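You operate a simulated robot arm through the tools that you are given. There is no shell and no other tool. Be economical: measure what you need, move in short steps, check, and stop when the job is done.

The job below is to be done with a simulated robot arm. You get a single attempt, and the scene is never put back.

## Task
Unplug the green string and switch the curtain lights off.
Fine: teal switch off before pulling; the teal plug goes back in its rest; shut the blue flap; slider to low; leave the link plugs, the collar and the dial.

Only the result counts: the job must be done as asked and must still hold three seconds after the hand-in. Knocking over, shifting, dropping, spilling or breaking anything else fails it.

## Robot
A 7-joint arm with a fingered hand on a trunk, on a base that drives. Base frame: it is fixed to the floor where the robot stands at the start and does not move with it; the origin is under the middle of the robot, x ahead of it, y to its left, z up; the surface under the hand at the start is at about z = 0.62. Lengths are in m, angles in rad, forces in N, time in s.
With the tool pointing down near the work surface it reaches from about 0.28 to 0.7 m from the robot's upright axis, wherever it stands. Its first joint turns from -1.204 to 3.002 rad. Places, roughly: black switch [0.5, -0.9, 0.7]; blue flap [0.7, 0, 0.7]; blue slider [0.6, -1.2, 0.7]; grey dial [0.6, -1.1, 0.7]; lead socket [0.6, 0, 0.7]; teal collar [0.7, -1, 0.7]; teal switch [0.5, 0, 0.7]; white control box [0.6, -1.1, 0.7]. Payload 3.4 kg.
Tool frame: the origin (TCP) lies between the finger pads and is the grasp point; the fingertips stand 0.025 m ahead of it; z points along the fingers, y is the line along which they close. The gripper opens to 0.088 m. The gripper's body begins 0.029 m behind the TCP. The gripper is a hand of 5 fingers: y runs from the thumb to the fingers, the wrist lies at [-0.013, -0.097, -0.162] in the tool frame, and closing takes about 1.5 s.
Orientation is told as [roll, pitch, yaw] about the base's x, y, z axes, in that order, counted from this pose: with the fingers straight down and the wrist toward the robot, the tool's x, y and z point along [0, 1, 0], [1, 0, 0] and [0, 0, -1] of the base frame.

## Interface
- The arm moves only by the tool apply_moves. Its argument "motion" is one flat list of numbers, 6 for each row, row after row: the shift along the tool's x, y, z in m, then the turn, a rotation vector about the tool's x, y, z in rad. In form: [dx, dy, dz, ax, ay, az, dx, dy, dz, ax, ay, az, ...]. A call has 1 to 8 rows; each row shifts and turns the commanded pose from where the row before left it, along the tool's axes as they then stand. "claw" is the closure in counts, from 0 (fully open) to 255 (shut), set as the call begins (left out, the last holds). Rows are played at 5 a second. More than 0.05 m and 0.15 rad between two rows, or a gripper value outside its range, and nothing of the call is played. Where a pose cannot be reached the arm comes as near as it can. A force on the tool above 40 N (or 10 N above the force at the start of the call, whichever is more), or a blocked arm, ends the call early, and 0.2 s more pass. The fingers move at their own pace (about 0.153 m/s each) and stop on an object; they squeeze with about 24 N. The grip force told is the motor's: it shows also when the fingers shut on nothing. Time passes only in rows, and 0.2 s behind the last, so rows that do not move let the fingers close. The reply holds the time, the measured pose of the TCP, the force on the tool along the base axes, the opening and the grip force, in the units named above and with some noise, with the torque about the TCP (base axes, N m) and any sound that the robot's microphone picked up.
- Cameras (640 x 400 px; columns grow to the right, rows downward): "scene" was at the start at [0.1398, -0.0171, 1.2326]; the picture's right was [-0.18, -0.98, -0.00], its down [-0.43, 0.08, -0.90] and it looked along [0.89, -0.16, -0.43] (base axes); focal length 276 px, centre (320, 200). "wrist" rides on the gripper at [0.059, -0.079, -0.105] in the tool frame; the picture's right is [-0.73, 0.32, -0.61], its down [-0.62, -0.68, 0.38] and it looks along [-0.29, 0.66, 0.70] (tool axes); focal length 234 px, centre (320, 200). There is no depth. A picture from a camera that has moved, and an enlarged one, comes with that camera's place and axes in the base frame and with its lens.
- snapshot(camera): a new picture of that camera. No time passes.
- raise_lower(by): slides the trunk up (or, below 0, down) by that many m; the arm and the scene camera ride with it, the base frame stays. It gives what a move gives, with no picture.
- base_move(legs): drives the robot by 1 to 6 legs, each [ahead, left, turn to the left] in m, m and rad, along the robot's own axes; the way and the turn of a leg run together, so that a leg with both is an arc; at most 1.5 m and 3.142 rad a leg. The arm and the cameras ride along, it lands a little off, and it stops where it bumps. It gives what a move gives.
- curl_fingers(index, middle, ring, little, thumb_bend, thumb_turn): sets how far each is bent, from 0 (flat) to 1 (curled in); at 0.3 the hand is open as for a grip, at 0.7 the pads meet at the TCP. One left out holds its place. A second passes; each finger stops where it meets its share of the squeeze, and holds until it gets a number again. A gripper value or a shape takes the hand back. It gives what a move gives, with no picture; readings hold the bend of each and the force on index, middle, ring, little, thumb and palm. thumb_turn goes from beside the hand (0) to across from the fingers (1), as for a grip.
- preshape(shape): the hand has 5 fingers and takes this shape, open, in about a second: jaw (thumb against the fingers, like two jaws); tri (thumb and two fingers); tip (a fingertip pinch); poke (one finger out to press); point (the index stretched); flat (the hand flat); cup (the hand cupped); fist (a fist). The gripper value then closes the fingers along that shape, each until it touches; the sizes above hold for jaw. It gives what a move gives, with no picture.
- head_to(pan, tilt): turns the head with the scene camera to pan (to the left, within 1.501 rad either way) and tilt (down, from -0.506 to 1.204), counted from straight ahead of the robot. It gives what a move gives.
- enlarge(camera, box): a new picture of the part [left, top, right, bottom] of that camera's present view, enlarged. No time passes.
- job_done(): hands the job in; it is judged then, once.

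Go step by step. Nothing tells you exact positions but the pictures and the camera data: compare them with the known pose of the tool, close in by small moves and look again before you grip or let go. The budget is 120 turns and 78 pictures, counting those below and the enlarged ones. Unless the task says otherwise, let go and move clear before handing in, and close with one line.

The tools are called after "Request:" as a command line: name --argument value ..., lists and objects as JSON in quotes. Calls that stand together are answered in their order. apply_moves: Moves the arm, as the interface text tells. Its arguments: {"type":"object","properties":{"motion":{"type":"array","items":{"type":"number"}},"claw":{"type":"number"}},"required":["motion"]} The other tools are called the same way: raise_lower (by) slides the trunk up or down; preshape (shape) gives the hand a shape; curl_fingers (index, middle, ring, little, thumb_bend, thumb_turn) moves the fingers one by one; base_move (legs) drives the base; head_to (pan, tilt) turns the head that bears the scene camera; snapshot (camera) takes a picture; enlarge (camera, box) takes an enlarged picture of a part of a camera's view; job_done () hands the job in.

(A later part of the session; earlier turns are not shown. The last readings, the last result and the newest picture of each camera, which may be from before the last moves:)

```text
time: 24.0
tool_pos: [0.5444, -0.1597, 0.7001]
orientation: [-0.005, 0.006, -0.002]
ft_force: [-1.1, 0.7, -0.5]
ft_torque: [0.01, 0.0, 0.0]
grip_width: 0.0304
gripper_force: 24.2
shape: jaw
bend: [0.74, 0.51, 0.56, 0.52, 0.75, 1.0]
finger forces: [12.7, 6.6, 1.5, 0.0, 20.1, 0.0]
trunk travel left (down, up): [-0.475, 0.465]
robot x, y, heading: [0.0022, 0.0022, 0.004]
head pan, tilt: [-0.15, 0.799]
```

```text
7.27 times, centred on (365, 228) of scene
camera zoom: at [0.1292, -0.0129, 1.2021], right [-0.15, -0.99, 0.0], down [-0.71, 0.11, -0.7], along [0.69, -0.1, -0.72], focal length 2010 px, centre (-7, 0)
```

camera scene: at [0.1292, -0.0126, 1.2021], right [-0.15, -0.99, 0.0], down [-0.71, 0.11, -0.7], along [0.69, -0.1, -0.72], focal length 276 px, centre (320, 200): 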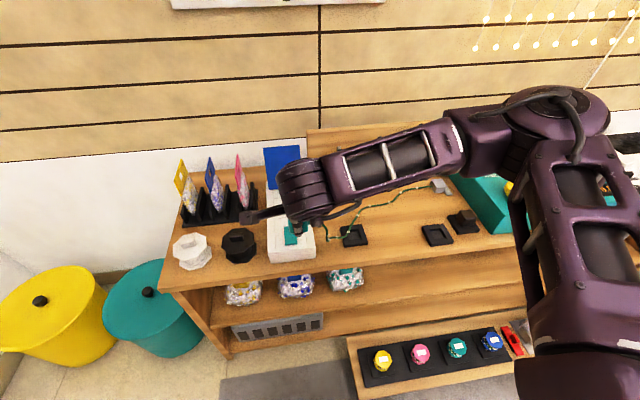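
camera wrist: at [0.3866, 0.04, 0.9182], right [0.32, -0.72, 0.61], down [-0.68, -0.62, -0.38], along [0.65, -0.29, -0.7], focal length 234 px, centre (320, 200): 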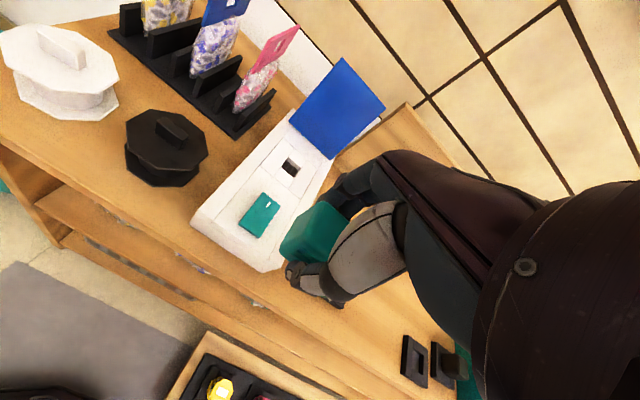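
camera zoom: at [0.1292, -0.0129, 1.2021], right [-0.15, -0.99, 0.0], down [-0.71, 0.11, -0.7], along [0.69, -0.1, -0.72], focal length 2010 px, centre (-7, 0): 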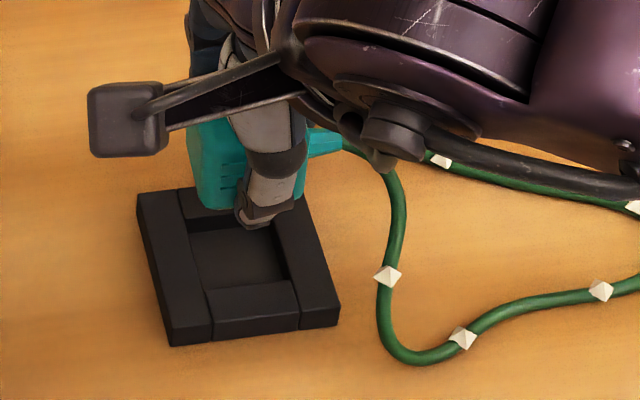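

Alignment now agrees within about 2 mm. Lowering gently, watching force and height.

Request:
apply_moves --motion '[0.001, 0, 0.01, 0, 0, 0, 0, 0, 0.006, 0, 0, 0, 0, 0, 0.004, 0, 0, 0, 0, 0, 0.003, 0, 0, 0, 0, 0, 0, 0, 0, 0]'

Request:
enlarge --camera "wrist" --box '[240, 190, 360, 310]'

Request:
enlarge --camera "scene" --box '[330, 200, 400, 255]'

```text
time: 25.2
tool_pos: [0.5436, -0.1589, 0.6759]
orientation: [-0.006, 0.005, 0.0]
ft_force: [0.1, -0.1, -0.7]
ft_torque: [0.01, -0.01, 0.0]
grip_width: 0.03
gripper_force: 23.8
shape: jaw
bend: [0.74, 0.51, 0.56, 0.52, 0.75, 1.0]
finger forces: [12.8, 6.6, 1.5, 0.0, 20.1, 0.1]
trunk travel left (down, up): [-0.475, 0.465]
robot x, y, heading: [-0.0045, 0.0006, -0.0]
head pan, tilt: [-0.15, 0.799]
```

```text
3.33 times, centred on (300, 250) of wrist
camera zoom: at [0.466, -0.0989, 0.7827], right [0.32, -0.72, 0.61], down [-0.68, -0.62, -0.38], along [0.65, -0.29, -0.7], focal length 781 px, centre (387, 33)
```

zoom: 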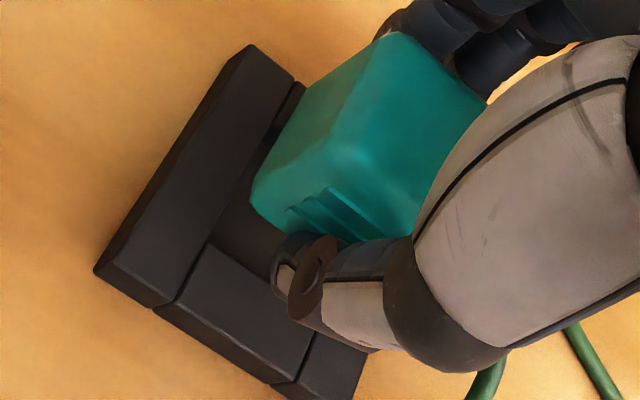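

```text
7.27 times, centred on (365, 228) of scene
camera zoom: at [0.1292, -0.0129, 1.2021], right [-0.15, -0.99, 0.0], down [-0.71, 0.11, -0.7], along [0.69, -0.1, -0.72], focal length 2010 px, centre (-7, 0)
```

zoom: 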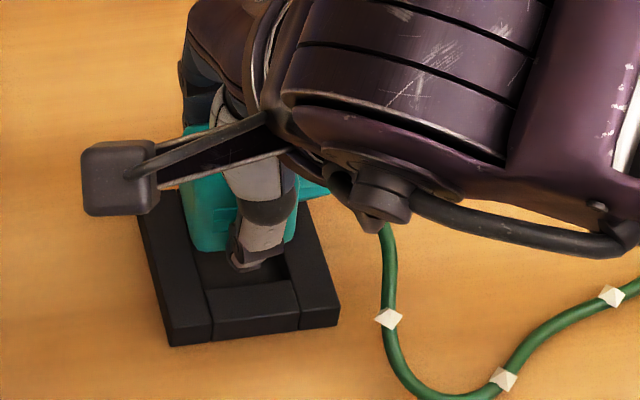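

The plug body bottom still seems ~1–1.5 cm above the rim. I shift slightly toward the robot and lower further before judging again.

Request:
apply_moves --motion '[0, -0.0025, 0.004, 0, 0, 0, 0, 0, 0.004, 0, 0, 0, 0, 0, 0.002, 0, 0, 0, 0, 0, 0, 0, 0, 0]'

Request:
enlarge --camera "scene" --box '[330, 205, 390, 255]'

Request:
enlarge --camera "wrist" --box '[240, 190, 360, 310]'

```text
time: 26.2
tool_pos: [0.541, -0.1604, 0.6668]
orientation: [-0.003, 0.005, -0.001]
ft_force: [0.7, -0.1, 0.8]
ft_torque: [0.01, -0.01, -0.04]
grip_width: 0.0305
gripper_force: 24.0
shape: jaw
bend: [0.74, 0.51, 0.56, 0.52, 0.75, 1.0]
finger forces: [12.8, 6.6, 1.5, 0.1, 20.1, 0.0]
trunk travel left (down, up): [-0.475, 0.465]
robot x, y, heading: [0.001, -0.0017, -0.004]
head pan, tilt: [-0.15, 0.799]
```

```text
8.00 times, centred on (360, 230) of scene
camera zoom: at [0.1292, -0.0129, 1.2021], right [-0.15, -0.99, 0.0], down [-0.71, 0.11, -0.7], along [0.69, -0.1, -0.72], focal length 2211 px, centre (0, -40)
```

zoom: 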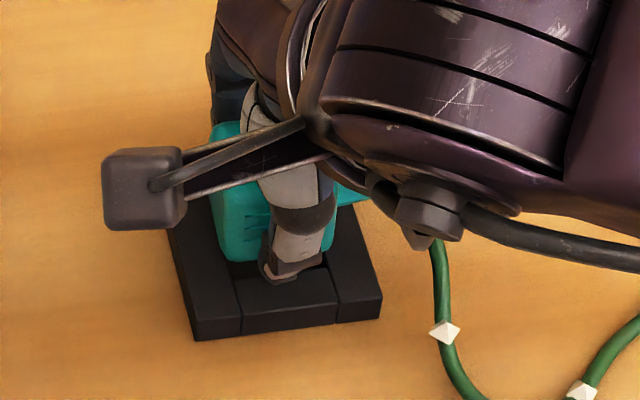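

```text
3.33 times, centred on (300, 250) of wrist
camera zoom: at [0.4637, -0.0997, 0.773], right [0.32, -0.72, 0.61], down [-0.68, -0.62, -0.38], along [0.65, -0.29, -0.7], focal length 781 px, centre (387, 33)
```

zoom: 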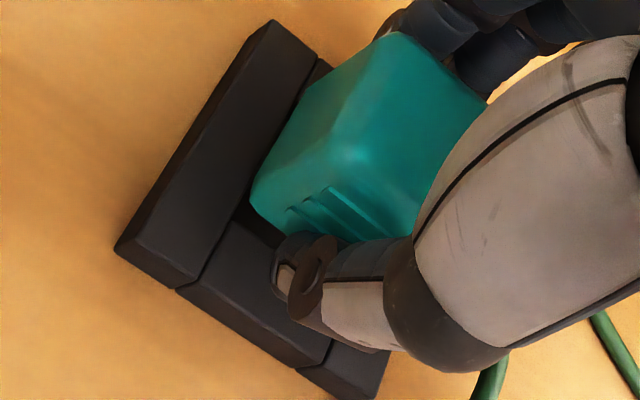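

Plug looks centred over the well. Lowering on in 2 mm steps until contact.

Request:
apply_moves --motion '[0, 0, 0.002, 0, 0, 0, 0, 0, 0.002, 0, 0, 0, 0, 0, 0.002, 0, 0, 0, 0, 0, 0, 0, 0, 0]'

Request:
enlarge --camera "scene" --box '[330, 205, 390, 255]'

Request:
enlarge --camera "wrist" --box '[240, 190, 360, 310]'

```text
time: 27.2
tool_pos: [0.541, -0.1598, 0.6602]
orientation: [-0.003, 0.005, -0.003]
ft_force: [-0.3, 0.0, 0.2]
ft_torque: [0.01, 0.0, 0.01]
grip_width: 0.0303
gripper_force: 24.2
shape: jaw
bend: [0.74, 0.51, 0.56, 0.52, 0.75, 1.0]
finger forces: [12.8, 6.6, 1.5, 0.1, 20.1, 0.1]
trunk travel left (down, up): [-0.475, 0.465]
robot x, y, heading: [-0.0003, 0.0024, 0.002]
head pan, tilt: [-0.15, 0.799]
```

```text
8.00 times, centred on (360, 230) of scene
camera zoom: at [0.1292, -0.0129, 1.2021], right [-0.15, -0.99, 0.0], down [-0.71, 0.11, -0.7], along [0.69, -0.1, -0.72], focal length 2211 px, centre (0, -40)
```

zoom: 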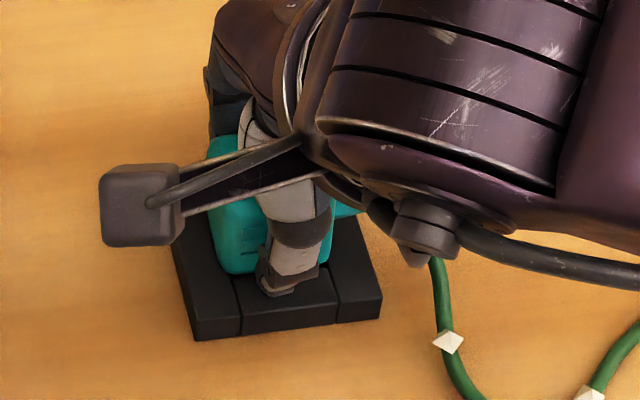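

```text
3.33 times, centred on (300, 250) of wrist
camera zoom: at [0.4636, -0.0994, 0.7667], right [0.32, -0.72, 0.61], down [-0.68, -0.62, -0.38], along [0.65, -0.29, -0.7], focal length 781 px, centre (387, 33)
```

zoom: 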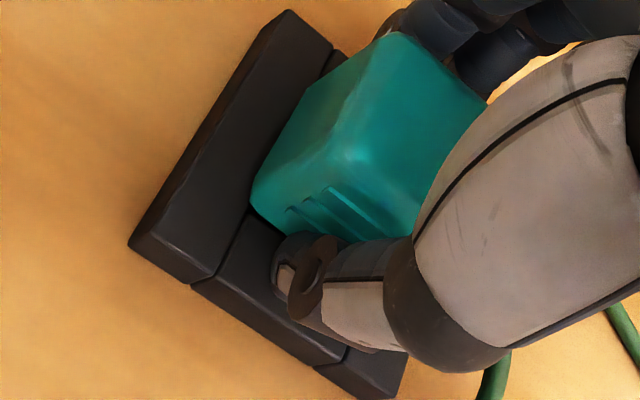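

Body corner lines up with the well's near-left corner. Continuing down in 2 mm steps.

Request:
apply_moves --motion '[0, 0, 0.002, 0, 0, 0, 0, 0, 0.002, 0, 0, 0, 0, 0, 0.002, 0, 0, 0, 0, 0, 0, 0, 0, 0]'

Request:
enlarge --camera "wrist" --box '[240, 190, 360, 310]'

```text
time: 28.2
tool_pos: [0.5404, -0.1602, 0.6576]
orientation: [-0.003, -0.002, -0.002]
ft_force: [-0.1, -1.6, 16.2]
ft_torque: [0.04, -0.15, 0.03]
grip_width: 0.0307
gripper_force: 23.8
shape: jaw
bend: [0.74, 0.51, 0.56, 0.52, 0.75, 1.0]
finger forces: [21.9, 7.5, 2.0, 0.0, 25.8, 0.0]
trunk travel left (down, up): [-0.475, 0.465]
robot x, y, heading: [0.0038, -0.0002, 0.001]
head pan, tilt: [-0.15, 0.799]
```

```text
3.33 times, centred on (300, 250) of wrist
camera zoom: at [0.4629, -0.0991, 0.7637], right [0.32, -0.72, 0.61], down [-0.68, -0.62, -0.38], along [0.66, -0.29, -0.69], focal length 781 px, centre (387, 33)
```

zoom: 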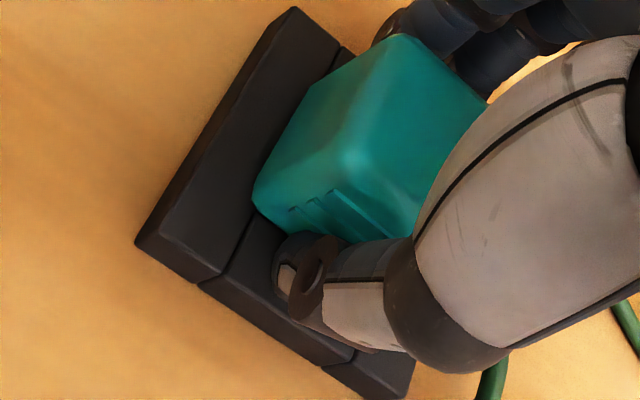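

Contact: the fingertips have reached the rim, so the plug should be seated within a millimetre or so. I ease off 2 mm and open the hand partially.

Request:
apply_moves --motion '[0, 0, -0.003, 0, 0, 0, 0, 0, 0, 0, 0, 0]'

Request:
apply_moves --motion '[0, 0, 0, 0, 0, 0, 0, 0, 0, 0, 0, 0, 0, 0, 0, 0, 0, 0, 0, 0, 0, 0, 0, 0, 0, 0, 0, 0, 0, 0]' --claw 50

Request:
enlarge --camera "wrist" --box '[240, 190, 360, 310]'

Request:
enlarge --camera "scene" --box '[330, 205, 390, 255]'

```text
time: 28.8
tool_pos: [0.5404, -0.1589, 0.6582]
orientation: [-0.004, 0.006, -0.003]
ft_force: [0.5, -0.7, 7.1]
ft_torque: [0.02, -0.2, -0.03]
grip_width: 0.0307
gripper_force: 24.1
shape: jaw
bend: [0.74, 0.51, 0.56, 0.52, 0.75, 1.0]
finger forces: [16.7, 7.1, 1.9, 0.0, 20.1, 0.0]
trunk travel left (down, up): [-0.475, 0.465]
robot x, y, heading: [-0.0017, 0.0005, -0.0]
head pan, tilt: [-0.15, 0.799]
```

```text
time: 30.0
tool_pos: [0.541, -0.1598, 0.659]
orientation: [-0.003, 0.006, -0.002]
ft_force: [0.0, -1.1, -0.2]
ft_torque: [0.02, 0.0, 0.0]
grip_width: 0.0705
gripper_force: 0.1
shape: jaw
bend: [0.27, 0.34, 0.32, 0.33, 0.49, 0.99]
finger forces: [0.1, 0.0, 0.1, 0.1, 0.0, 0.1]
trunk travel left (down, up): [-0.475, 0.465]
robot x, y, heading: [-0.0, -0.0021, -0.003]
head pan, tilt: [-0.15, 0.799]
```

```text
3.33 times, centred on (300, 250) of wrist
camera zoom: at [0.4636, -0.0993, 0.7646], right [0.32, -0.72, 0.61], down [-0.68, -0.62, -0.38], along [0.65, -0.29, -0.7], focal length 781 px, centre (387, 33)
```

zoom: 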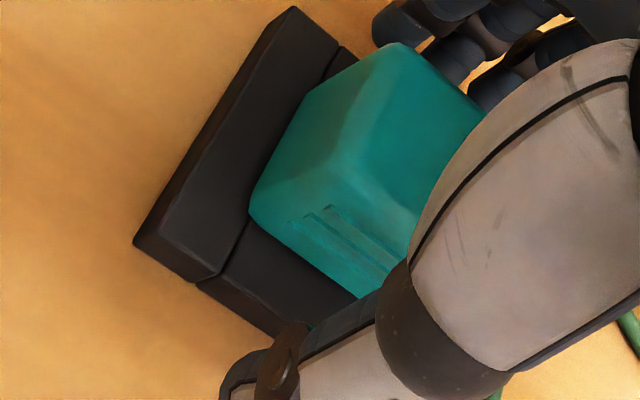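

```text
8.00 times, centred on (360, 230) of scene
camera zoom: at [0.1291, -0.0129, 1.2021], right [-0.15, -0.99, 0.0], down [-0.71, 0.11, -0.7], along [0.69, -0.1, -0.72], focal length 2211 px, centre (0, -40)
```

zoom: 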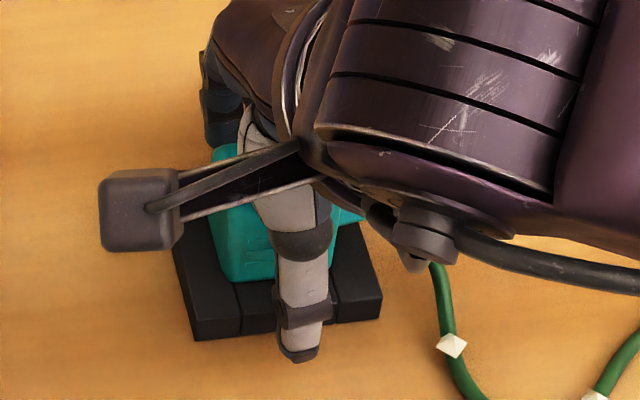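

The plug stayed put on its rest. Raising the hand straight up, then looking at the whole.

Request:
apply_moves --motion '[0, 0, -0.015, 0, 0, 0, 0, 0, -0.03, 0, 0, 0, 0, 0, -0.04, 0, 0, 0, 0, 0, -0.05, 0, 0, 0, 0, 0, -0.05, 0, 0, 0, 0.05, 0, 0, 0, 0, 0, 0.05, 0, 0, 0, 0, 0, 0.05, 0, 0, 0, 0, 0]'

Request:
enlarge --camera "scene" --box '[330, 190, 410, 260]'

```text
time: 31.8
tool_pos: [0.5418, -0.0058, 0.8433]
orientation: [-0.005, 0.005, -0.003]
ft_force: [0.2, -0.7, 0.5]
ft_torque: [-0.02, -0.01, -0.04]
grip_width: 0.0708
gripper_force: 0.0
shape: jaw
bend: [0.27, 0.34, 0.31, 0.33, 0.49, 0.99]
finger forces: [0.1, 0.0, 0.0, 0.0, 0.0, 0.0]
trunk travel left (down, up): [-0.475, 0.465]
robot x, y, heading: [-0.0024, 0.0022, 0.002]
head pan, tilt: [-0.15, 0.799]
```

```text
5.71 times, centred on (370, 225) of scene
camera zoom: at [0.1294, -0.0114, 1.2021], right [-0.15, -0.99, 0.0], down [-0.71, 0.11, -0.7], along [0.69, -0.11, -0.72], focal length 1579 px, centre (34, 57)
```

zoom: 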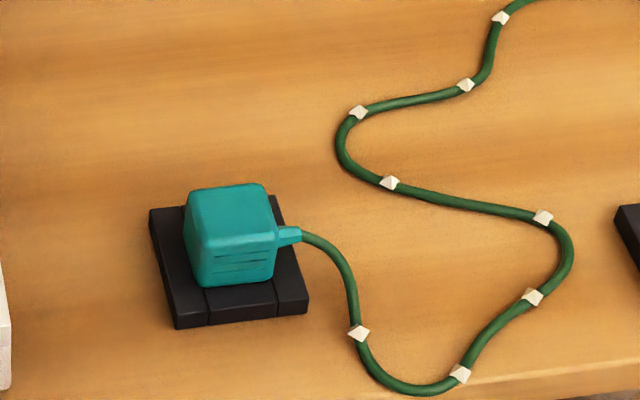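

The plug sits flat and centred in its rest with the cord clear. Next the blue flap: I look at it to get its geometry.

Request:
enlarge --camera "scene" --box '[240, 130, 340, 270]'

Request:
snapshot --camera "wrist"

```text
2.86 times, centred on (290, 200) of scene
camera zoom: at [0.1294, -0.0114, 1.2021], right [-0.15, -0.99, 0.0], down [-0.71, 0.11, -0.7], along [0.69, -0.11, -0.72], focal length 790 px, centre (406, 200)
```

zoom: 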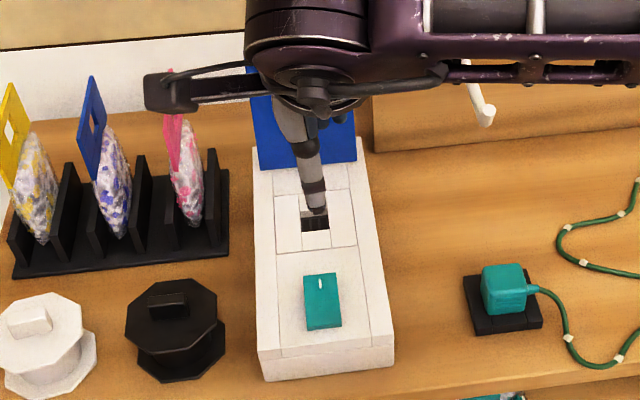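

```text
28 pictures are left
camera wrist: at [0.4645, 0.0537, 0.9494], right [0.32, -0.72, 0.61], down [-0.69, -0.62, -0.38], along [0.65, -0.3, -0.7], focal length 234 px, centre (320, 200)
```

wrist: 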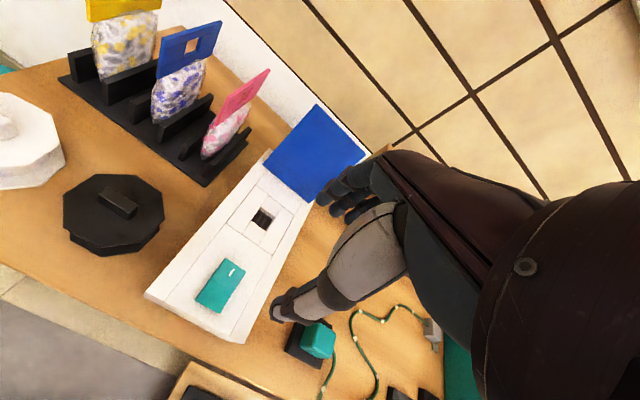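

The flap leans slightly back: hinge ≈ (0.705, 0, 0.667), top edge ≈ (0.74, 0, 0.783). I go over its top with open fingers, to drop them behind it.

Request:
apply_moves --motion '[0, 0, -0.04, 0, 0, 0, 0, 0.043, 0, 0, 0, 0, 0.003, 0.043, 0, 0, 0, 0, 0.003, 0.043, 0, 0, 0, 0, 0, 0.043, 0, 0, 0, 0, 0, 0, 0, 0, 0, 0]' --claw 0

Request:
enlarge --camera "scene" --box '[230, 70, 350, 230]'

Request:
snapshot --camera "wrist"

```text
time: 33.2
tool_pos: [0.7147, -0.0029, 0.8811]
orientation: [0.0, 0.004, -0.001]
ft_force: [0.2, -0.1, -0.3]
ft_torque: [0.0, -0.02, 0.02]
grip_width: 0.088
gripper_force: 0.2
shape: jaw
bend: [0.3, 0.3, 0.3, 0.3, 0.3, 0.97]
finger forces: [0.0, 0.1, 0.0, 0.0, 0.1, 0.0]
trunk travel left (down, up): [-0.475, 0.465]
robot x, y, heading: [-0.0012, -0.0001, -0.0]
head pan, tilt: [-0.15, 0.799]
```

```text
2.50 times, centred on (290, 150) of scene
camera zoom: at [0.1291, -0.0143, 1.2021], right [-0.15, -0.99, 0.0], down [-0.71, 0.11, -0.7], along [0.69, -0.1, -0.72], focal length 691 px, centre (395, 325)
```

zoom: 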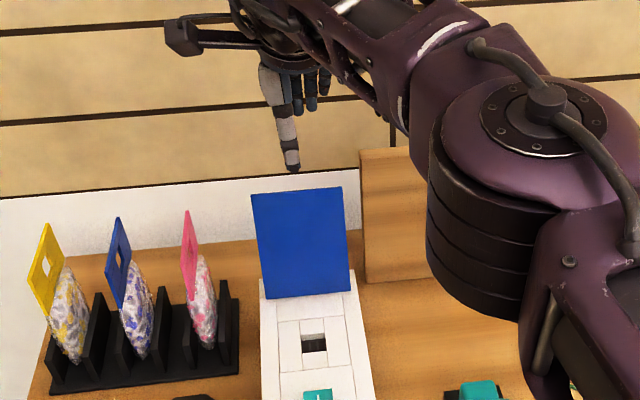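

```text
26 pictures are left
camera wrist: at [0.6367, 0.0566, 0.9871], right [0.33, -0.72, 0.61], down [-0.68, -0.62, -0.38], along [0.65, -0.29, -0.7], focal length 234 px, centre (320, 200)
```

wrist: 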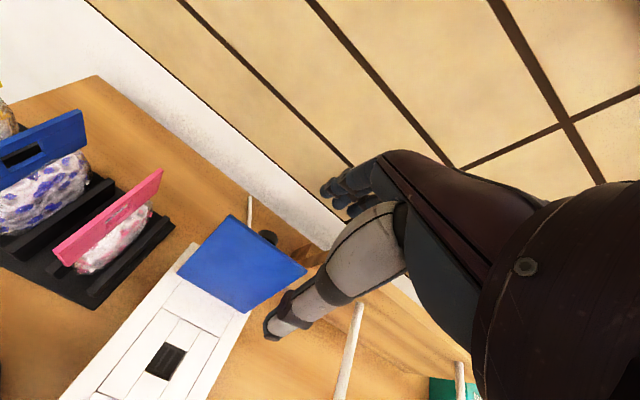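

There's a small rod with a dark knob behind the flap. I zoom on it before lowering.

Request:
enlarge --camera "wrist" --box '[170, 160, 370, 310]'

```text
2.67 times, centred on (270, 235) of wrist
camera zoom: at [0.6367, 0.0566, 0.9871], right [0.33, -0.72, 0.61], down [-0.68, -0.62, -0.38], along [0.65, -0.29, -0.7], focal length 624 px, centre (453, 107)
```

zoom: 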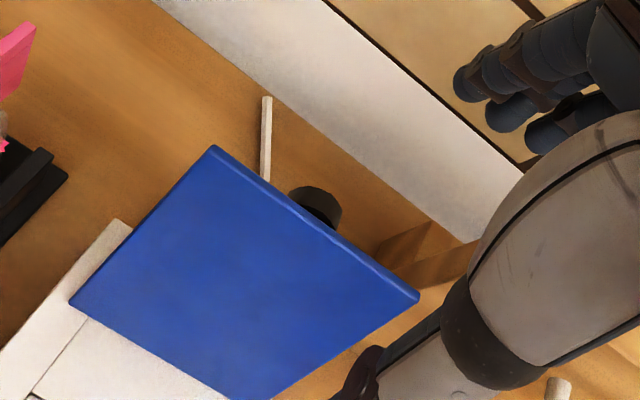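

There are objects on the bench behind the flap, low (below ≈0.72), so I keep fingertips above 0.75. Lowering behind the flap's top edge, then drawing toward the robot.

Request:
apply_moves --motion '[0, 0, 0.04, 0, 0, 0, 0, 0, 0.035, 0, 0, 0, 0, 0, 0.02, 0, 0, 0, 0, -0.02, 0, 0, 0, 0, 0, -0.02, 0, 0, 0, 0, 0, -0.02, 0, 0, 0, 0, 0, -0.02, 0, 0, 0, 0]'

Request:
snapshot --camera "wrist"

```text
time: 34.8
tool_pos: [0.6331, -0.0042, 0.7855]
orientation: [-0.006, 0.006, -0.002]
ft_force: [-0.8, -0.2, 0.0]
ft_torque: [-0.01, -0.03, 0.01]
grip_width: 0.0882
gripper_force: 0.1
shape: jaw
bend: [0.3, 0.3, 0.3, 0.3, 0.3, 0.97]
finger forces: [0.1, 0.1, 0.0, 0.1, 0.0, 0.0]
trunk travel left (down, up): [-0.475, 0.465]
robot x, y, heading: [0.0012, -0.001, 0.004]
head pan, tilt: [-0.15, 0.799]
```

```text
24 pictures are left
camera wrist: at [0.5557, 0.0571, 0.8926], right [0.32, -0.72, 0.61], down [-0.68, -0.62, -0.38], along [0.65, -0.29, -0.7], focal length 234 px, centre (320, 200)
```

wrist: 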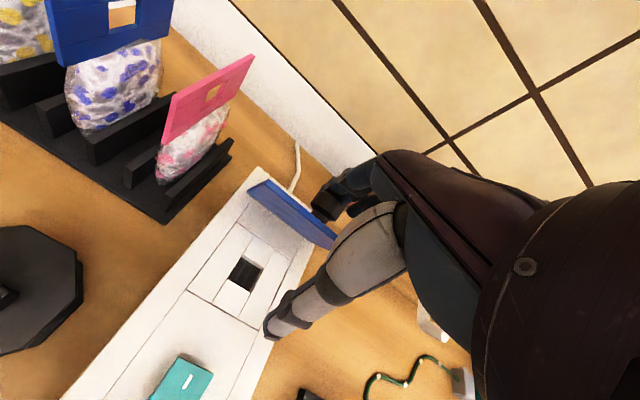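

The flap is already past vertical. Continuing toward the robot and slightly down.

Request:
apply_moves --motion '[0, -0.02, 0.003, 0, 0, 0, 0, -0.02, 0.005, 0, 0, 0, 0, -0.02, 0.007, 0, 0, 0, 0, -0.02, 0.01, 0, 0, 0, 0, 0, 0, 0, 0, 0]'

Request:
snapshot --camera "wrist"

```text
time: 36.0
tool_pos: [0.5545, -0.0027, 0.7612]
orientation: [-0.003, 0.006, -0.002]
ft_force: [-1.1, 0.4, 0.1]
ft_torque: [-0.02, -0.02, -0.01]
grip_width: 0.0882
gripper_force: 0.1
shape: jaw
bend: [0.3, 0.3, 0.3, 0.3, 0.3, 0.97]
finger forces: [0.0, 0.0, 0.0, 0.0, 0.1, 0.0]
trunk travel left (down, up): [-0.475, 0.465]
robot x, y, heading: [0.0017, 0.001, 0.001]
head pan, tilt: [-0.15, 0.799]
```

```text
23 pictures are left
camera wrist: at [0.4761, 0.0569, 0.868], right [0.32, -0.72, 0.61], down [-0.68, -0.62, -0.38], along [0.65, -0.29, -0.7], focal length 234 px, centre (320, 200)
```

wrist: 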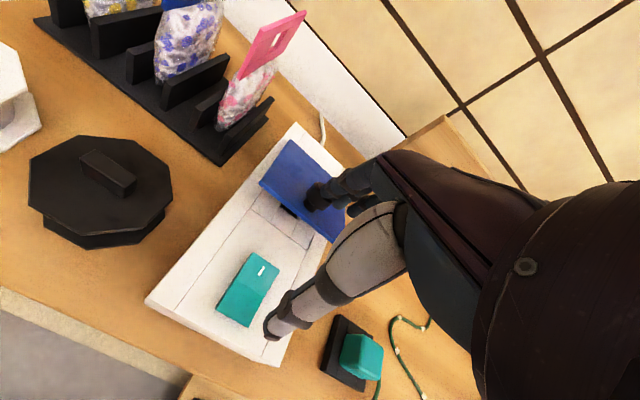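

The flap is well over but not down. I'll lift, close the hand to a poke, and press it shut from above.

Request:
apply_moves --motion '[0, 0, -0.04, 0, 0, 0, 0, 0, -0.03, 0, 0, 0, 0, 0.03, 0, 0, 0, 0, 0, 0.03, 0, 0, 0, 0]'

Request:
preshape --shape "poke"

Request:
snapshot --camera "wrist"

```text
time: 37.0
tool_pos: [0.6136, -0.0041, 0.8333]
orientation: [-0.004, 0.006, -0.001]
ft_force: [-1.0, -0.7, 0.0]
ft_torque: [0.0, 0.0, -0.01]
grip_width: 0.088
gripper_force: 0.1
shape: jaw
bend: [0.3, 0.3, 0.3, 0.3, 0.3, 0.97]
finger forces: [0.1, 0.1, 0.0, 0.0, 0.0, 0.0]
trunk travel left (down, up): [-0.475, 0.465]
robot x, y, heading: [-0.004, 0.0026, -0.0]
head pan, tilt: [-0.15, 0.799]
```

```text
time: 37.9
tool_pos: [0.6131, -0.0051, 0.8331]
orientation: [-0.004, 0.005, -0.002]
ft_force: [-0.7, -0.8, -0.1]
ft_torque: [0.0, -0.01, -0.03]
grip_width: 0.0
gripper_force: 0.0
shape: poke
bend: [0.7, 0.7, 0.99, 0.99, 1.0, 1.0]
finger forces: [0.0, 0.0, 0.0, 0.1, 0.1, 0.0]
trunk travel left (down, up): [-0.475, 0.465]
robot x, y, heading: [-0.0037, -0.0019, -0.001]
head pan, tilt: [-0.15, 0.799]
```

```text
22 pictures are left
camera wrist: at [0.5354, 0.0556, 0.939], right [0.32, -0.72, 0.61], down [-0.68, -0.62, -0.38], along [0.65, -0.29, -0.7], focal length 234 px, centre (320, 200)
```

wrist: 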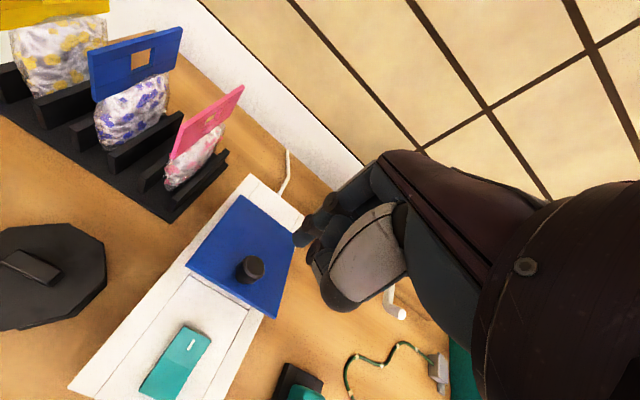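

A knob on the flap's outside lies straight under my fingertip. I press down on it until it stops.

Request:
apply_moves --motion '[0, 0, 0.03, 0, 0, 0, 0, 0, 0.03, 0, 0, 0, 0, 0, 0.02, 0, 0, 0, 0, 0, 0.01, 0, 0, 0, 0, 0, 0.008, 0, 0, 0, 0, 0, 0.006, 0, 0, 0, 0, 0, 0.005, 0, 0, 0, 0, 0, 0.005, 0, 0, 0]'

Request:
snapshot --camera "wrist"

```text
time: 39.7
tool_pos: [0.6133, -0.0042, 0.7194]
orientation: [-0.003, 0.005, -0.002]
ft_force: [0.0, -0.3, 0.3]
ft_torque: [0.01, -0.02, 0.0]
grip_width: 0.0001
gripper_force: 0.1
shape: poke
bend: [0.7, 0.7, 0.99, 0.99, 1.0, 1.0]
finger forces: [0.0, 0.0, 0.1, 0.0, 0.1, 0.1]
trunk travel left (down, up): [-0.475, 0.465]
robot x, y, heading: [0.0014, -0.0003, -0.001]
head pan, tilt: [-0.15, 0.799]
```

```text
21 pictures are left
camera wrist: at [0.5363, 0.0565, 0.824], right [0.32, -0.72, 0.61], down [-0.68, -0.62, -0.38], along [0.65, -0.29, -0.7], focal length 234 px, centre (320, 200)
```

wrist: 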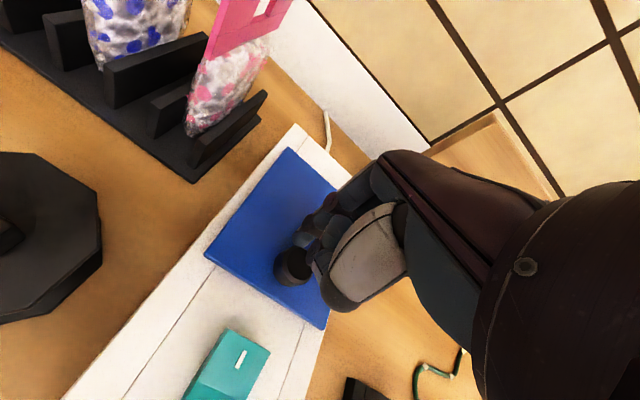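

The flap looks nearly flat, knob just ahead of the fingertip. Pressing on the panel itself until firm contact.

Request:
apply_moves --motion '[0, 0.002, 0.006, 0, 0, 0, 0, 0, 0.005, 0, 0, 0, 0, 0, 0.004, 0, 0, 0, 0, 0, 0.003, 0, 0, 0, 0, 0, 0.003, 0, 0, 0, 0, 0, 0.003, 0, 0, 0]'

Request:
enlarge --camera "wrist" --box '[180, 130, 380, 330]'

```text
time: 41.1
tool_pos: [0.6163, -0.0038, 0.7]
orientation: [-0.002, -0.006, -0.001]
ft_force: [7.0, -1.3, 30.1]
ft_torque: [-0.21, -0.16, 0.08]
grip_width: 0.0
gripper_force: 0.0
shape: poke
bend: [0.7, 0.7, 0.99, 0.99, 1.0, 1.0]
finger forces: [8.8, 22.1, 0.0, 0.0, 0.1, 0.0]
trunk travel left (down, up): [-0.475, 0.465]
robot x, y, heading: [0.0002, -0.0053, -0.003]
head pan, tilt: [-0.15, 0.799]
```

```text
2.00 times, centred on (280, 230) of wrist
camera zoom: at [0.5373, 0.0569, 0.8056], right [0.32, -0.73, 0.61], down [-0.68, -0.62, -0.39], along [0.66, -0.29, -0.69], focal length 468 px, centre (400, 140)
```

zoom: 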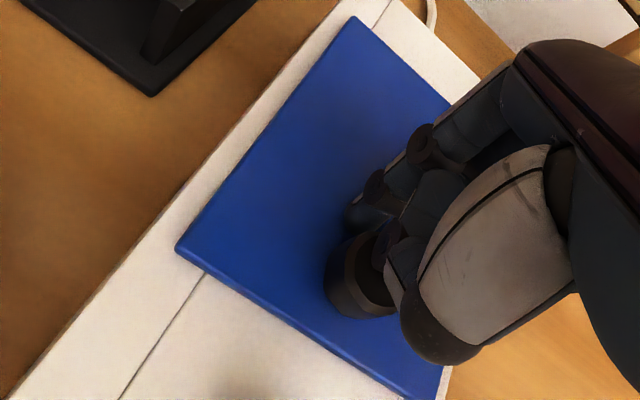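

The flap is flat shut under 30 N. Lifting off and checking that it and the rest of this side hold.

Request:
apply_moves --motion '[0, 0, -0.03, 0, 0, 0, 0, 0, -0.05, 0, 0, 0, 0, -0.01, -0.045, 0, 0, 0, 0, -0.02, -0.045, 0, 0, 0, 0, -0.03, -0.04, 0, 0, 0, 0, -0.03, -0.04, 0, 0, 0, 0, -0.03, -0.04, 0, 0, 0, 0, -0.03, -0.04, 0, 0, 0]'

Request:
snapshot --camera "scene"

```text
time: 42.9
tool_pos: [0.4647, -0.0022, 1.0257]
orientation: [-0.003, 0.003, -0.002]
ft_force: [0.3, 0.2, 0.3]
ft_torque: [0.01, 0.01, 0.0]
grip_width: 0.0
gripper_force: 0.1
shape: poke
bend: [0.7, 0.7, 0.99, 0.99, 1.0, 1.0]
finger forces: [0.0, 0.1, 0.0, 0.1, 0.1, 0.0]
trunk travel left (down, up): [-0.475, 0.465]
robot x, y, heading: [-0.0009, 0.0015, -0.01]
head pan, tilt: [-0.15, 0.799]
```

```text
19 pictures are left
camera scene: at [0.1274, -0.0127, 1.2023], right [-0.15, -0.99, 0.0], down [-0.71, 0.11, -0.7], along [0.69, -0.1, -0.72], focal length 276 px, centre (320, 200)
```

scene: 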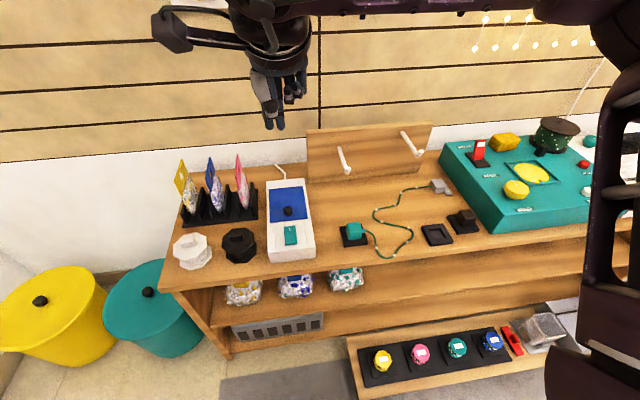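

Left side is done: flap shut, plug in rest, switch off. Something low juts out on the floor at the right, so I look there before driving.

Request:
head_to --pan -0.75 --tilt 0.95

Request:
snapshot --camera "scene"

```text
time: 43.9
tool_pos: [0.468, -0.0025, 1.025]
orientation: [-0.003, 0.005, -0.001]
ft_force: [0.1, -0.3, -0.1]
ft_torque: [0.0, -0.04, -0.03]
grip_width: 0.0002
gripper_force: 0.1
shape: poke
bend: [0.7, 0.7, 0.99, 0.99, 1.0, 1.0]
finger forces: [0.0, 0.0, 0.0, 0.0, 0.1, 0.0]
trunk travel left (down, up): [-0.475, 0.465]
robot x, y, heading: [0.0008, 0.0008, -0.0]
head pan, tilt: [-0.75, 0.949]
```

```text
18 pictures are left
camera scene: at [0.1027, -0.0504, 1.1906], right [-0.68, -0.73, 0.0], down [-0.59, 0.55, -0.58], along [0.43, -0.4, -0.81], focal length 276 px, centre (320, 200)
```

scene: 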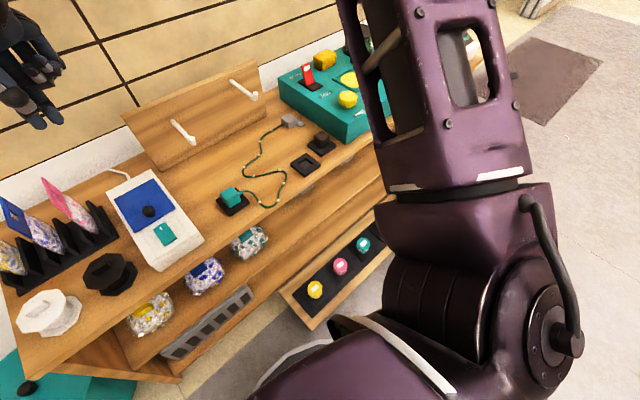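

A drawer juts out right in front, so I back up a bit, strafe right, and look again.

Request:
base_move --legs '[[-0.15, 0, 0], [0, -1.05, 0]]'

Request:
head_to --pan 0.1 --tilt 0.75

Request:
snapshot --camera "scene"

```text
time: 50.3
tool_pos: [0.3241, -1.067, 1.0239]
orientation: [-0.003, 0.005, 0.009]
ft_force: [-0.5, -0.4, -0.8]
ft_torque: [-0.02, -0.01, 0.0]
grip_width: 0.0
gripper_force: 0.0
shape: poke
bend: [0.7, 0.7, 0.99, 0.99, 1.0, 1.0]
finger forces: [0.1, 0.0, 0.1, 0.0, 0.0, 0.1]
trunk travel left (down, up): [-0.475, 0.465]
robot x, y, heading: [-0.1426, -1.0695, 0.013]
head pan, tilt: [-0.75, 0.949]
```

```text
time: 51.5
tool_pos: [0.3244, -1.0673, 1.0249]
orientation: [-0.004, 0.007, 0.011]
ft_force: [-0.2, -0.3, 0.0]
ft_torque: [-0.01, 0.03, -0.01]
grip_width: 0.0001
gripper_force: 0.1
shape: poke
bend: [0.7, 0.7, 0.99, 0.99, 1.0, 1.0]
finger forces: [0.0, 0.0, 0.0, 0.0, 0.0, 0.0]
trunk travel left (down, up): [-0.475, 0.465]
robot x, y, heading: [-0.144, -1.0722, 0.01]
head pan, tilt: [0.099, 0.75]
```

```text
17 pictures are left
camera scene: at [-0.0106, -1.0617, 1.2061], right [0.11, -0.99, 0.0], down [-0.68, -0.08, -0.73], along [0.73, 0.08, -0.68], focal length 276 px, centre (320, 200)
```

scene: 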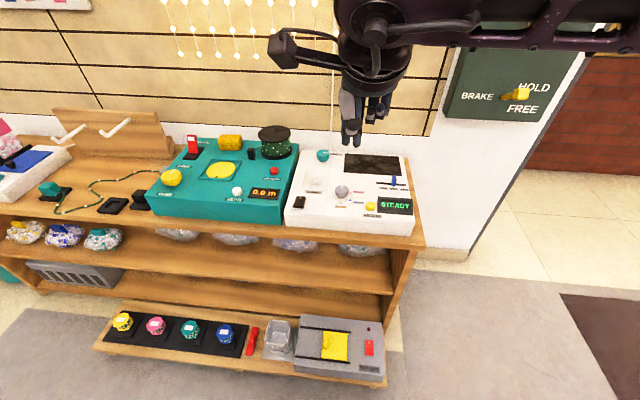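

The white control box is now in view, with black switch, dial, display "STEADY", and blue slider. Zooming in.

Request:
enlarge --camera "scene" --box '[275, 140, 425, 240]'

```text
4.00 times, centred on (350, 190) of scene
camera zoom: at [-0.0106, -1.0617, 1.2061], right [0.11, -0.99, 0.0], down [-0.68, -0.08, -0.73], along [0.73, 0.08, -0.68], focal length 1106 px, centre (200, 240)
```

zoom: 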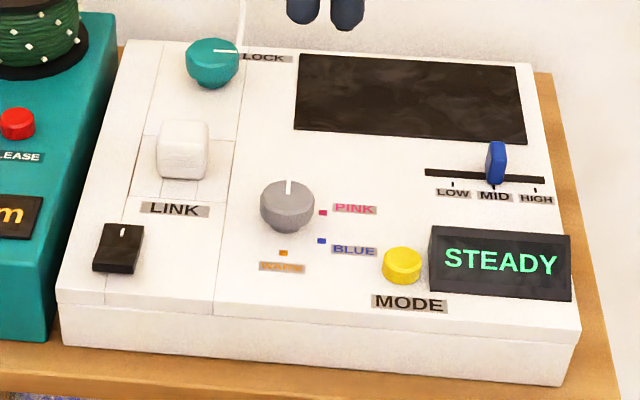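

Slider is at MID, black rocker has its marked far end pressed (on). I drive forward to the earlier standing distance.

Request:
base_move --legs '[[0.14, 0, 0]]'

Request:
head_to --pan -0.1 --tilt 0.85

Request:
enlarge --camera "scene" --box '[220, 100, 400, 220]'

```text
time: 52.8
tool_pos: [0.4681, -1.0649, 1.0236]
orientation: [-0.004, 0.005, 0.01]
ft_force: [-0.8, -0.5, -0.3]
ft_torque: [-0.03, 0.01, -0.02]
grip_width: 0.0
gripper_force: 0.1
shape: poke
bend: [0.7, 0.7, 0.99, 0.99, 1.0, 1.0]
finger forces: [0.0, 0.1, 0.0, 0.1, 0.0, 0.1]
trunk travel left (down, up): [-0.475, 0.465]
robot x, y, heading: [-0.0016, -1.0693, 0.015]
head pan, tilt: [0.099, 0.75]
```

```text
time: 53.6
tool_pos: [0.4679, -1.0657, 1.0243]
orientation: [-0.002, 0.007, 0.009]
ft_force: [0.0, 0.1, -0.1]
ft_torque: [-0.01, 0.01, -0.01]
grip_width: 0.0001
gripper_force: 0.0
shape: poke
bend: [0.7, 0.7, 0.99, 0.99, 1.0, 1.0]
finger forces: [0.0, 0.1, 0.0, 0.0, 0.0, 0.1]
trunk travel left (down, up): [-0.475, 0.465]
robot x, y, heading: [-0.0016, -1.0721, 0.014]
head pan, tilt: [-0.099, 0.85]
```

```text
3.33 times, centred on (310, 160) of scene
camera zoom: at [0.1275, -1.076, 1.1981], right [-0.09, -1.0, 0.0], down [-0.75, 0.07, -0.66], along [0.66, -0.06, -0.75], focal length 921 px, centre (353, 333)
```

zoom: 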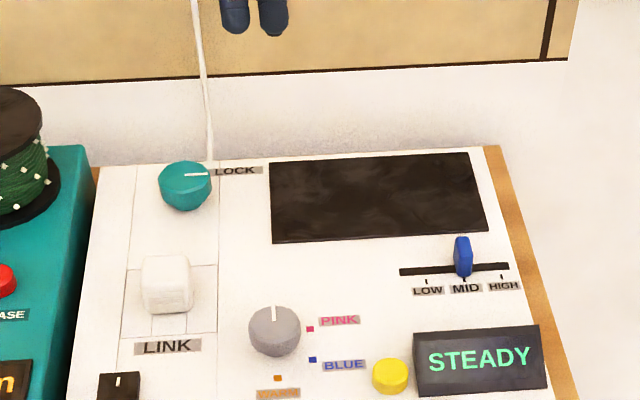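

Slider triangulates to ≈ (0.652, -1.213), base at z ≈ 0.665. I bring the poke fingers to its right side, high first.

Request:
apply_moves --motion '[-0.03, 0.031, 0, 0, 0, 0, -0.03, 0.031, 0, 0, 0, 0, -0.03, 0.031, 0, 0, 0, 0, -0.03, 0.031, 0, 0, 0, 0, -0.03, 0.031, 0, 0, 0, 0, -0.031, 0.029, 0, 0, 0, 0, 0, 0, 0.05, 0, 0, 0, 0, 0, 0.05, 0, 0, 0]'

Request:
apply_moves --motion '[0, 0, 0.05, 0, 0, 0, 0, 0, 0.05, 0, 0, 0, 0, 0, 0.05, 0, 0, 0, 0, 0, 0.025, 0, 0, 0, 0, 0, 0, 0, 0, 0]'

Request:
snapshot --camera "wrist"

```text
time: 55.4
tool_pos: [0.6555, -1.2455, 0.9236]
orientation: [-0.005, 0.004, 0.011]
ft_force: [0.1, 0.5, -0.7]
ft_torque: [-0.01, 0.01, 0.05]
grip_width: 0.0001
gripper_force: 0.1
shape: poke
bend: [0.7, 0.7, 0.99, 0.99, 1.0, 1.0]
finger forces: [0.0, 0.0, 0.0, 0.0, 0.0, 0.0]
trunk travel left (down, up): [-0.475, 0.465]
robot x, y, heading: [-0.0026, -1.0693, 0.013]
head pan, tilt: [-0.099, 0.85]
```

```text
time: 56.6
tool_pos: [0.6507, -1.2461, 0.7479]
orientation: [-0.004, 0.004, 0.011]
ft_force: [0.2, -0.2, 0.0]
ft_torque: [-0.01, 0.0, -0.01]
grip_width: 0.0
gripper_force: 0.0
shape: poke
bend: [0.7, 0.7, 0.99, 0.99, 1.0, 1.0]
finger forces: [0.1, 0.1, 0.0, 0.1, 0.1, 0.1]
trunk travel left (down, up): [-0.475, 0.465]
robot x, y, heading: [-0.0013, -1.0682, 0.013]
head pan, tilt: [-0.099, 0.85]
```

```text
14 pictures are left
camera wrist: at [0.5726, -1.1868, 0.8537], right [0.33, -0.72, 0.61], down [-0.68, -0.63, -0.38], along [0.66, -0.29, -0.7], focal length 234 px, centre (320, 200)
```

wrist: 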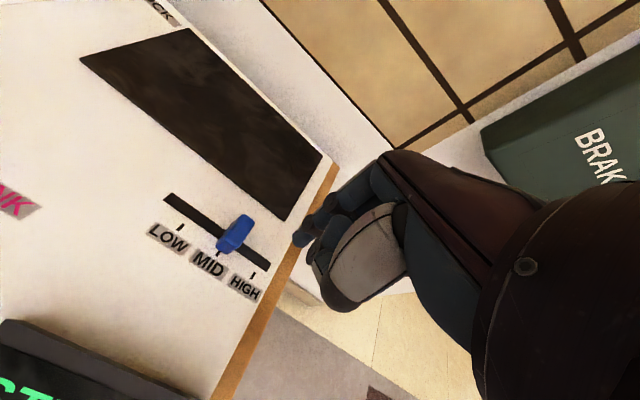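

The fingertip is just right of the knob. Lowering beside it and pushing left in small steps.

Request:
apply_moves --motion '[0, -0.002, 0.025, 0, 0, 0, 0, 0, 0.02, 0, 0, 0, 0.01, 0, 0, 0, 0, 0, 0.01, 0, 0, 0, 0, 0, 0.005, 0, 0, 0, 0, 0, 0.005, 0, 0, 0, 0, 0, 0, 0, 0, 0, 0, 0]'

Request:
enlarge --camera "wrist" --box '[160, 130, 360, 330]'

```text
time: 58.2
tool_pos: [0.6475, -1.215, 0.7054]
orientation: [-0.003, 0.003, 0.01]
ft_force: [-0.4, -3.6, 8.0]
ft_torque: [-0.13, -0.03, -0.01]
grip_width: 0.0
gripper_force: 0.1
shape: poke
bend: [0.7, 0.7, 0.99, 0.99, 1.0, 1.0]
finger forces: [2.9, 6.3, 0.0, 0.0, 0.0, 0.0]
trunk travel left (down, up): [-0.475, 0.465]
robot x, y, heading: [-0.002, -1.0709, 0.012]
head pan, tilt: [-0.099, 0.85]
```

```text
2.00 times, centred on (260, 230) of wrist
camera zoom: at [0.5699, -1.1559, 0.8112], right [0.33, -0.72, 0.61], down [-0.68, -0.63, -0.38], along [0.66, -0.28, -0.7], focal length 468 px, centre (440, 140)
```

zoom: 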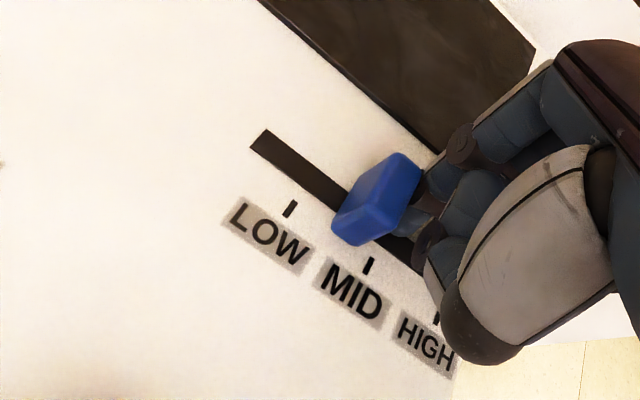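

The slider is moving. I lift 2 mm to relieve the contact and push on about 17 mm.

Request:
apply_moves --motion '[0, 0, -0.003, 0, 0, 0, 0.006, 0, 0, 0, 0, 0, 0.006, 0, 0, 0, 0, 0, 0.005, 0, 0, 0, 0, 0, 0, 0, 0, 0, 0, 0]'

Request:
enlarge --camera "wrist" --box '[160, 130, 360, 330]'

```text
time: 59.4
tool_pos: [0.6491, -1.1991, 0.7074]
orientation: [-0.003, 0.006, 0.011]
ft_force: [0.3, 0.8, 0.0]
ft_torque: [-0.04, -0.01, -0.01]
grip_width: 0.0001
gripper_force: 0.2
shape: poke
bend: [0.7, 0.7, 0.99, 0.99, 1.0, 1.0]
finger forces: [0.1, 0.0, 0.0, 0.0, 0.0, 0.0]
trunk travel left (down, up): [-0.475, 0.465]
robot x, y, heading: [-0.0022, -1.0657, 0.012]
head pan, tilt: [-0.099, 0.85]
```

```text
2.00 times, centred on (260, 230) of wrist
camera zoom: at [0.5702, -1.1394, 0.8133], right [0.33, -0.72, 0.61], down [-0.68, -0.63, -0.38], along [0.66, -0.29, -0.7], focal length 468 px, centre (440, 140)
```

zoom: 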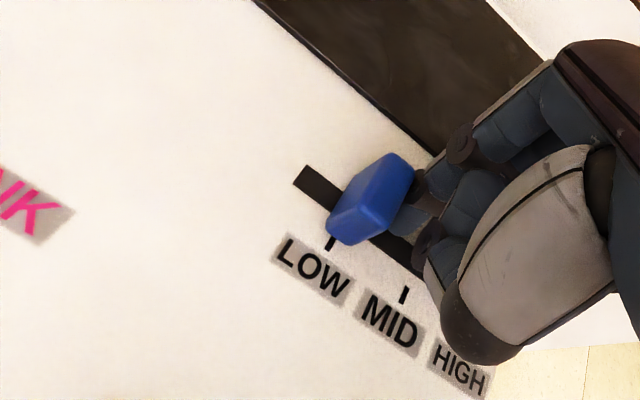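

Nearly at LOW with no force now (it may have clicked in). A final 3 mm nudge, then lift and check.

Request:
apply_moves --motion '[0.002, 0, 0, 0, 0, 0, 0.001, 0, 0, 0, 0, 0, 0, 0, 0, 0, 0, 0]'

Request:
apply_moves --motion '[-0.012, 0, 0, 0, 0, 0, 0, 0, -0.04, 0, 0, 0, 0, 0, -0.05, 0, 0, 0, 0.04, -0.02, 0, 0, 0, 0, 0.045, -0.02, 0, 0, 0, 0, 0.045, -0.02, 0, 0, 0, 0, 0.045, -0.02, 0, 0, 0, 0]'

Request:
enlarge --camera "scene" --box '[220, 130, 400, 250]'

```text
time: 60.2
tool_pos: [0.6485, -1.1972, 0.7072]
orientation: [-0.004, 0.006, 0.01]
ft_force: [0.0, -3.8, -0.2]
ft_torque: [0.02, -0.02, -0.02]
grip_width: 0.0003
gripper_force: 0.0
shape: poke
bend: [0.7, 0.7, 0.99, 0.99, 1.0, 1.0]
finger forces: [3.6, 0.1, 0.0, 0.1, 0.0, 0.1]
trunk travel left (down, up): [-0.475, 0.465]
robot x, y, heading: [-0.0003, -1.0704, 0.009]
head pan, tilt: [-0.099, 0.85]
```

```text
time: 61.8
tool_pos: [0.567, -1.0318, 0.7972]
orientation: [-0.003, 0.004, 0.009]
ft_force: [0.0, -0.4, -0.2]
ft_torque: [0.02, -0.01, -0.04]
grip_width: 0.0001
gripper_force: 0.1
shape: poke
bend: [0.7, 0.7, 0.99, 0.99, 1.0, 1.0]
finger forces: [0.0, 0.1, 0.0, 0.1, 0.0, 0.1]
trunk travel left (down, up): [-0.475, 0.465]
robot x, y, heading: [-0.0023, -1.0685, 0.011]
head pan, tilt: [-0.099, 0.85]
```

```text
3.33 times, centred on (310, 190) of scene
camera zoom: at [0.1274, -1.0749, 1.1981], right [-0.09, -1.0, 0.0], down [-0.75, 0.07, -0.66], along [0.66, -0.06, -0.75], focal length 921 px, centre (353, 233)
```

zoom: 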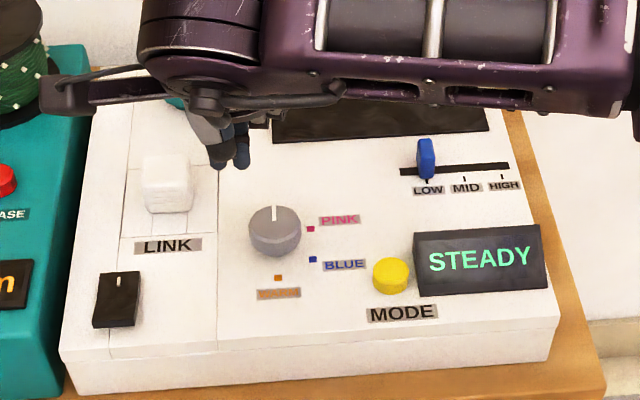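

Slider is exactly on LOW. Now the black rocker's near end at ≈ (0.519, -0.945): moving above it.

Request:
apply_moves --motion '[0.03, -0.0155, 0, 0, 0, 0, 0.03, -0.0155, 0, 0, 0, 0, 0.0275, -0.016, 0, 0, 0, 0, 0, 0, 0.03, 0, 0, 0, 0, 0, 0.025, 0, 0, 0, 0, 0, 0, 0, 0, 0]'

Request:
enlarge --camera "wrist" --box '[200, 130, 400, 330]'

```text
time: 63.2
tool_pos: [0.5182, -0.9475, 0.7398]
orientation: [-0.004, 0.004, 0.011]
ft_force: [-0.1, 0.1, 0.2]
ft_torque: [0.01, 0.01, -0.05]
grip_width: 0.0
gripper_force: 0.0
shape: poke
bend: [0.7, 0.7, 0.99, 0.99, 1.0, 1.0]
finger forces: [0.0, 0.1, 0.0, 0.0, 0.1, 0.1]
trunk travel left (down, up): [-0.475, 0.465]
robot x, y, heading: [0.0013, -1.0691, 0.015]
head pan, tilt: [-0.099, 0.85]
```

```text
2.00 times, centred on (300, 230) of wrist
camera zoom: at [0.4408, -0.889, 0.8467], right [0.33, -0.72, 0.61], down [-0.68, -0.63, -0.38], along [0.66, -0.29, -0.7], focal length 468 px, centre (360, 140)
```

zoom: 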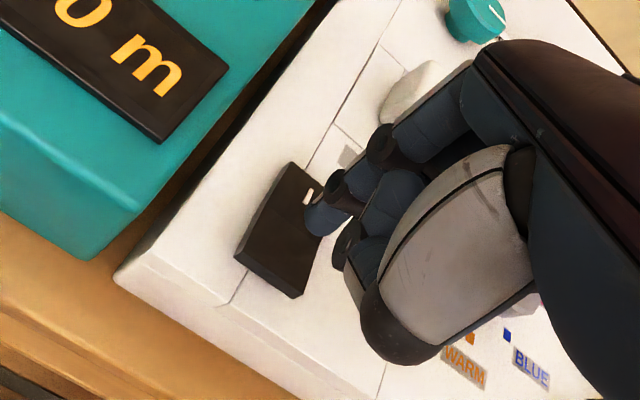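

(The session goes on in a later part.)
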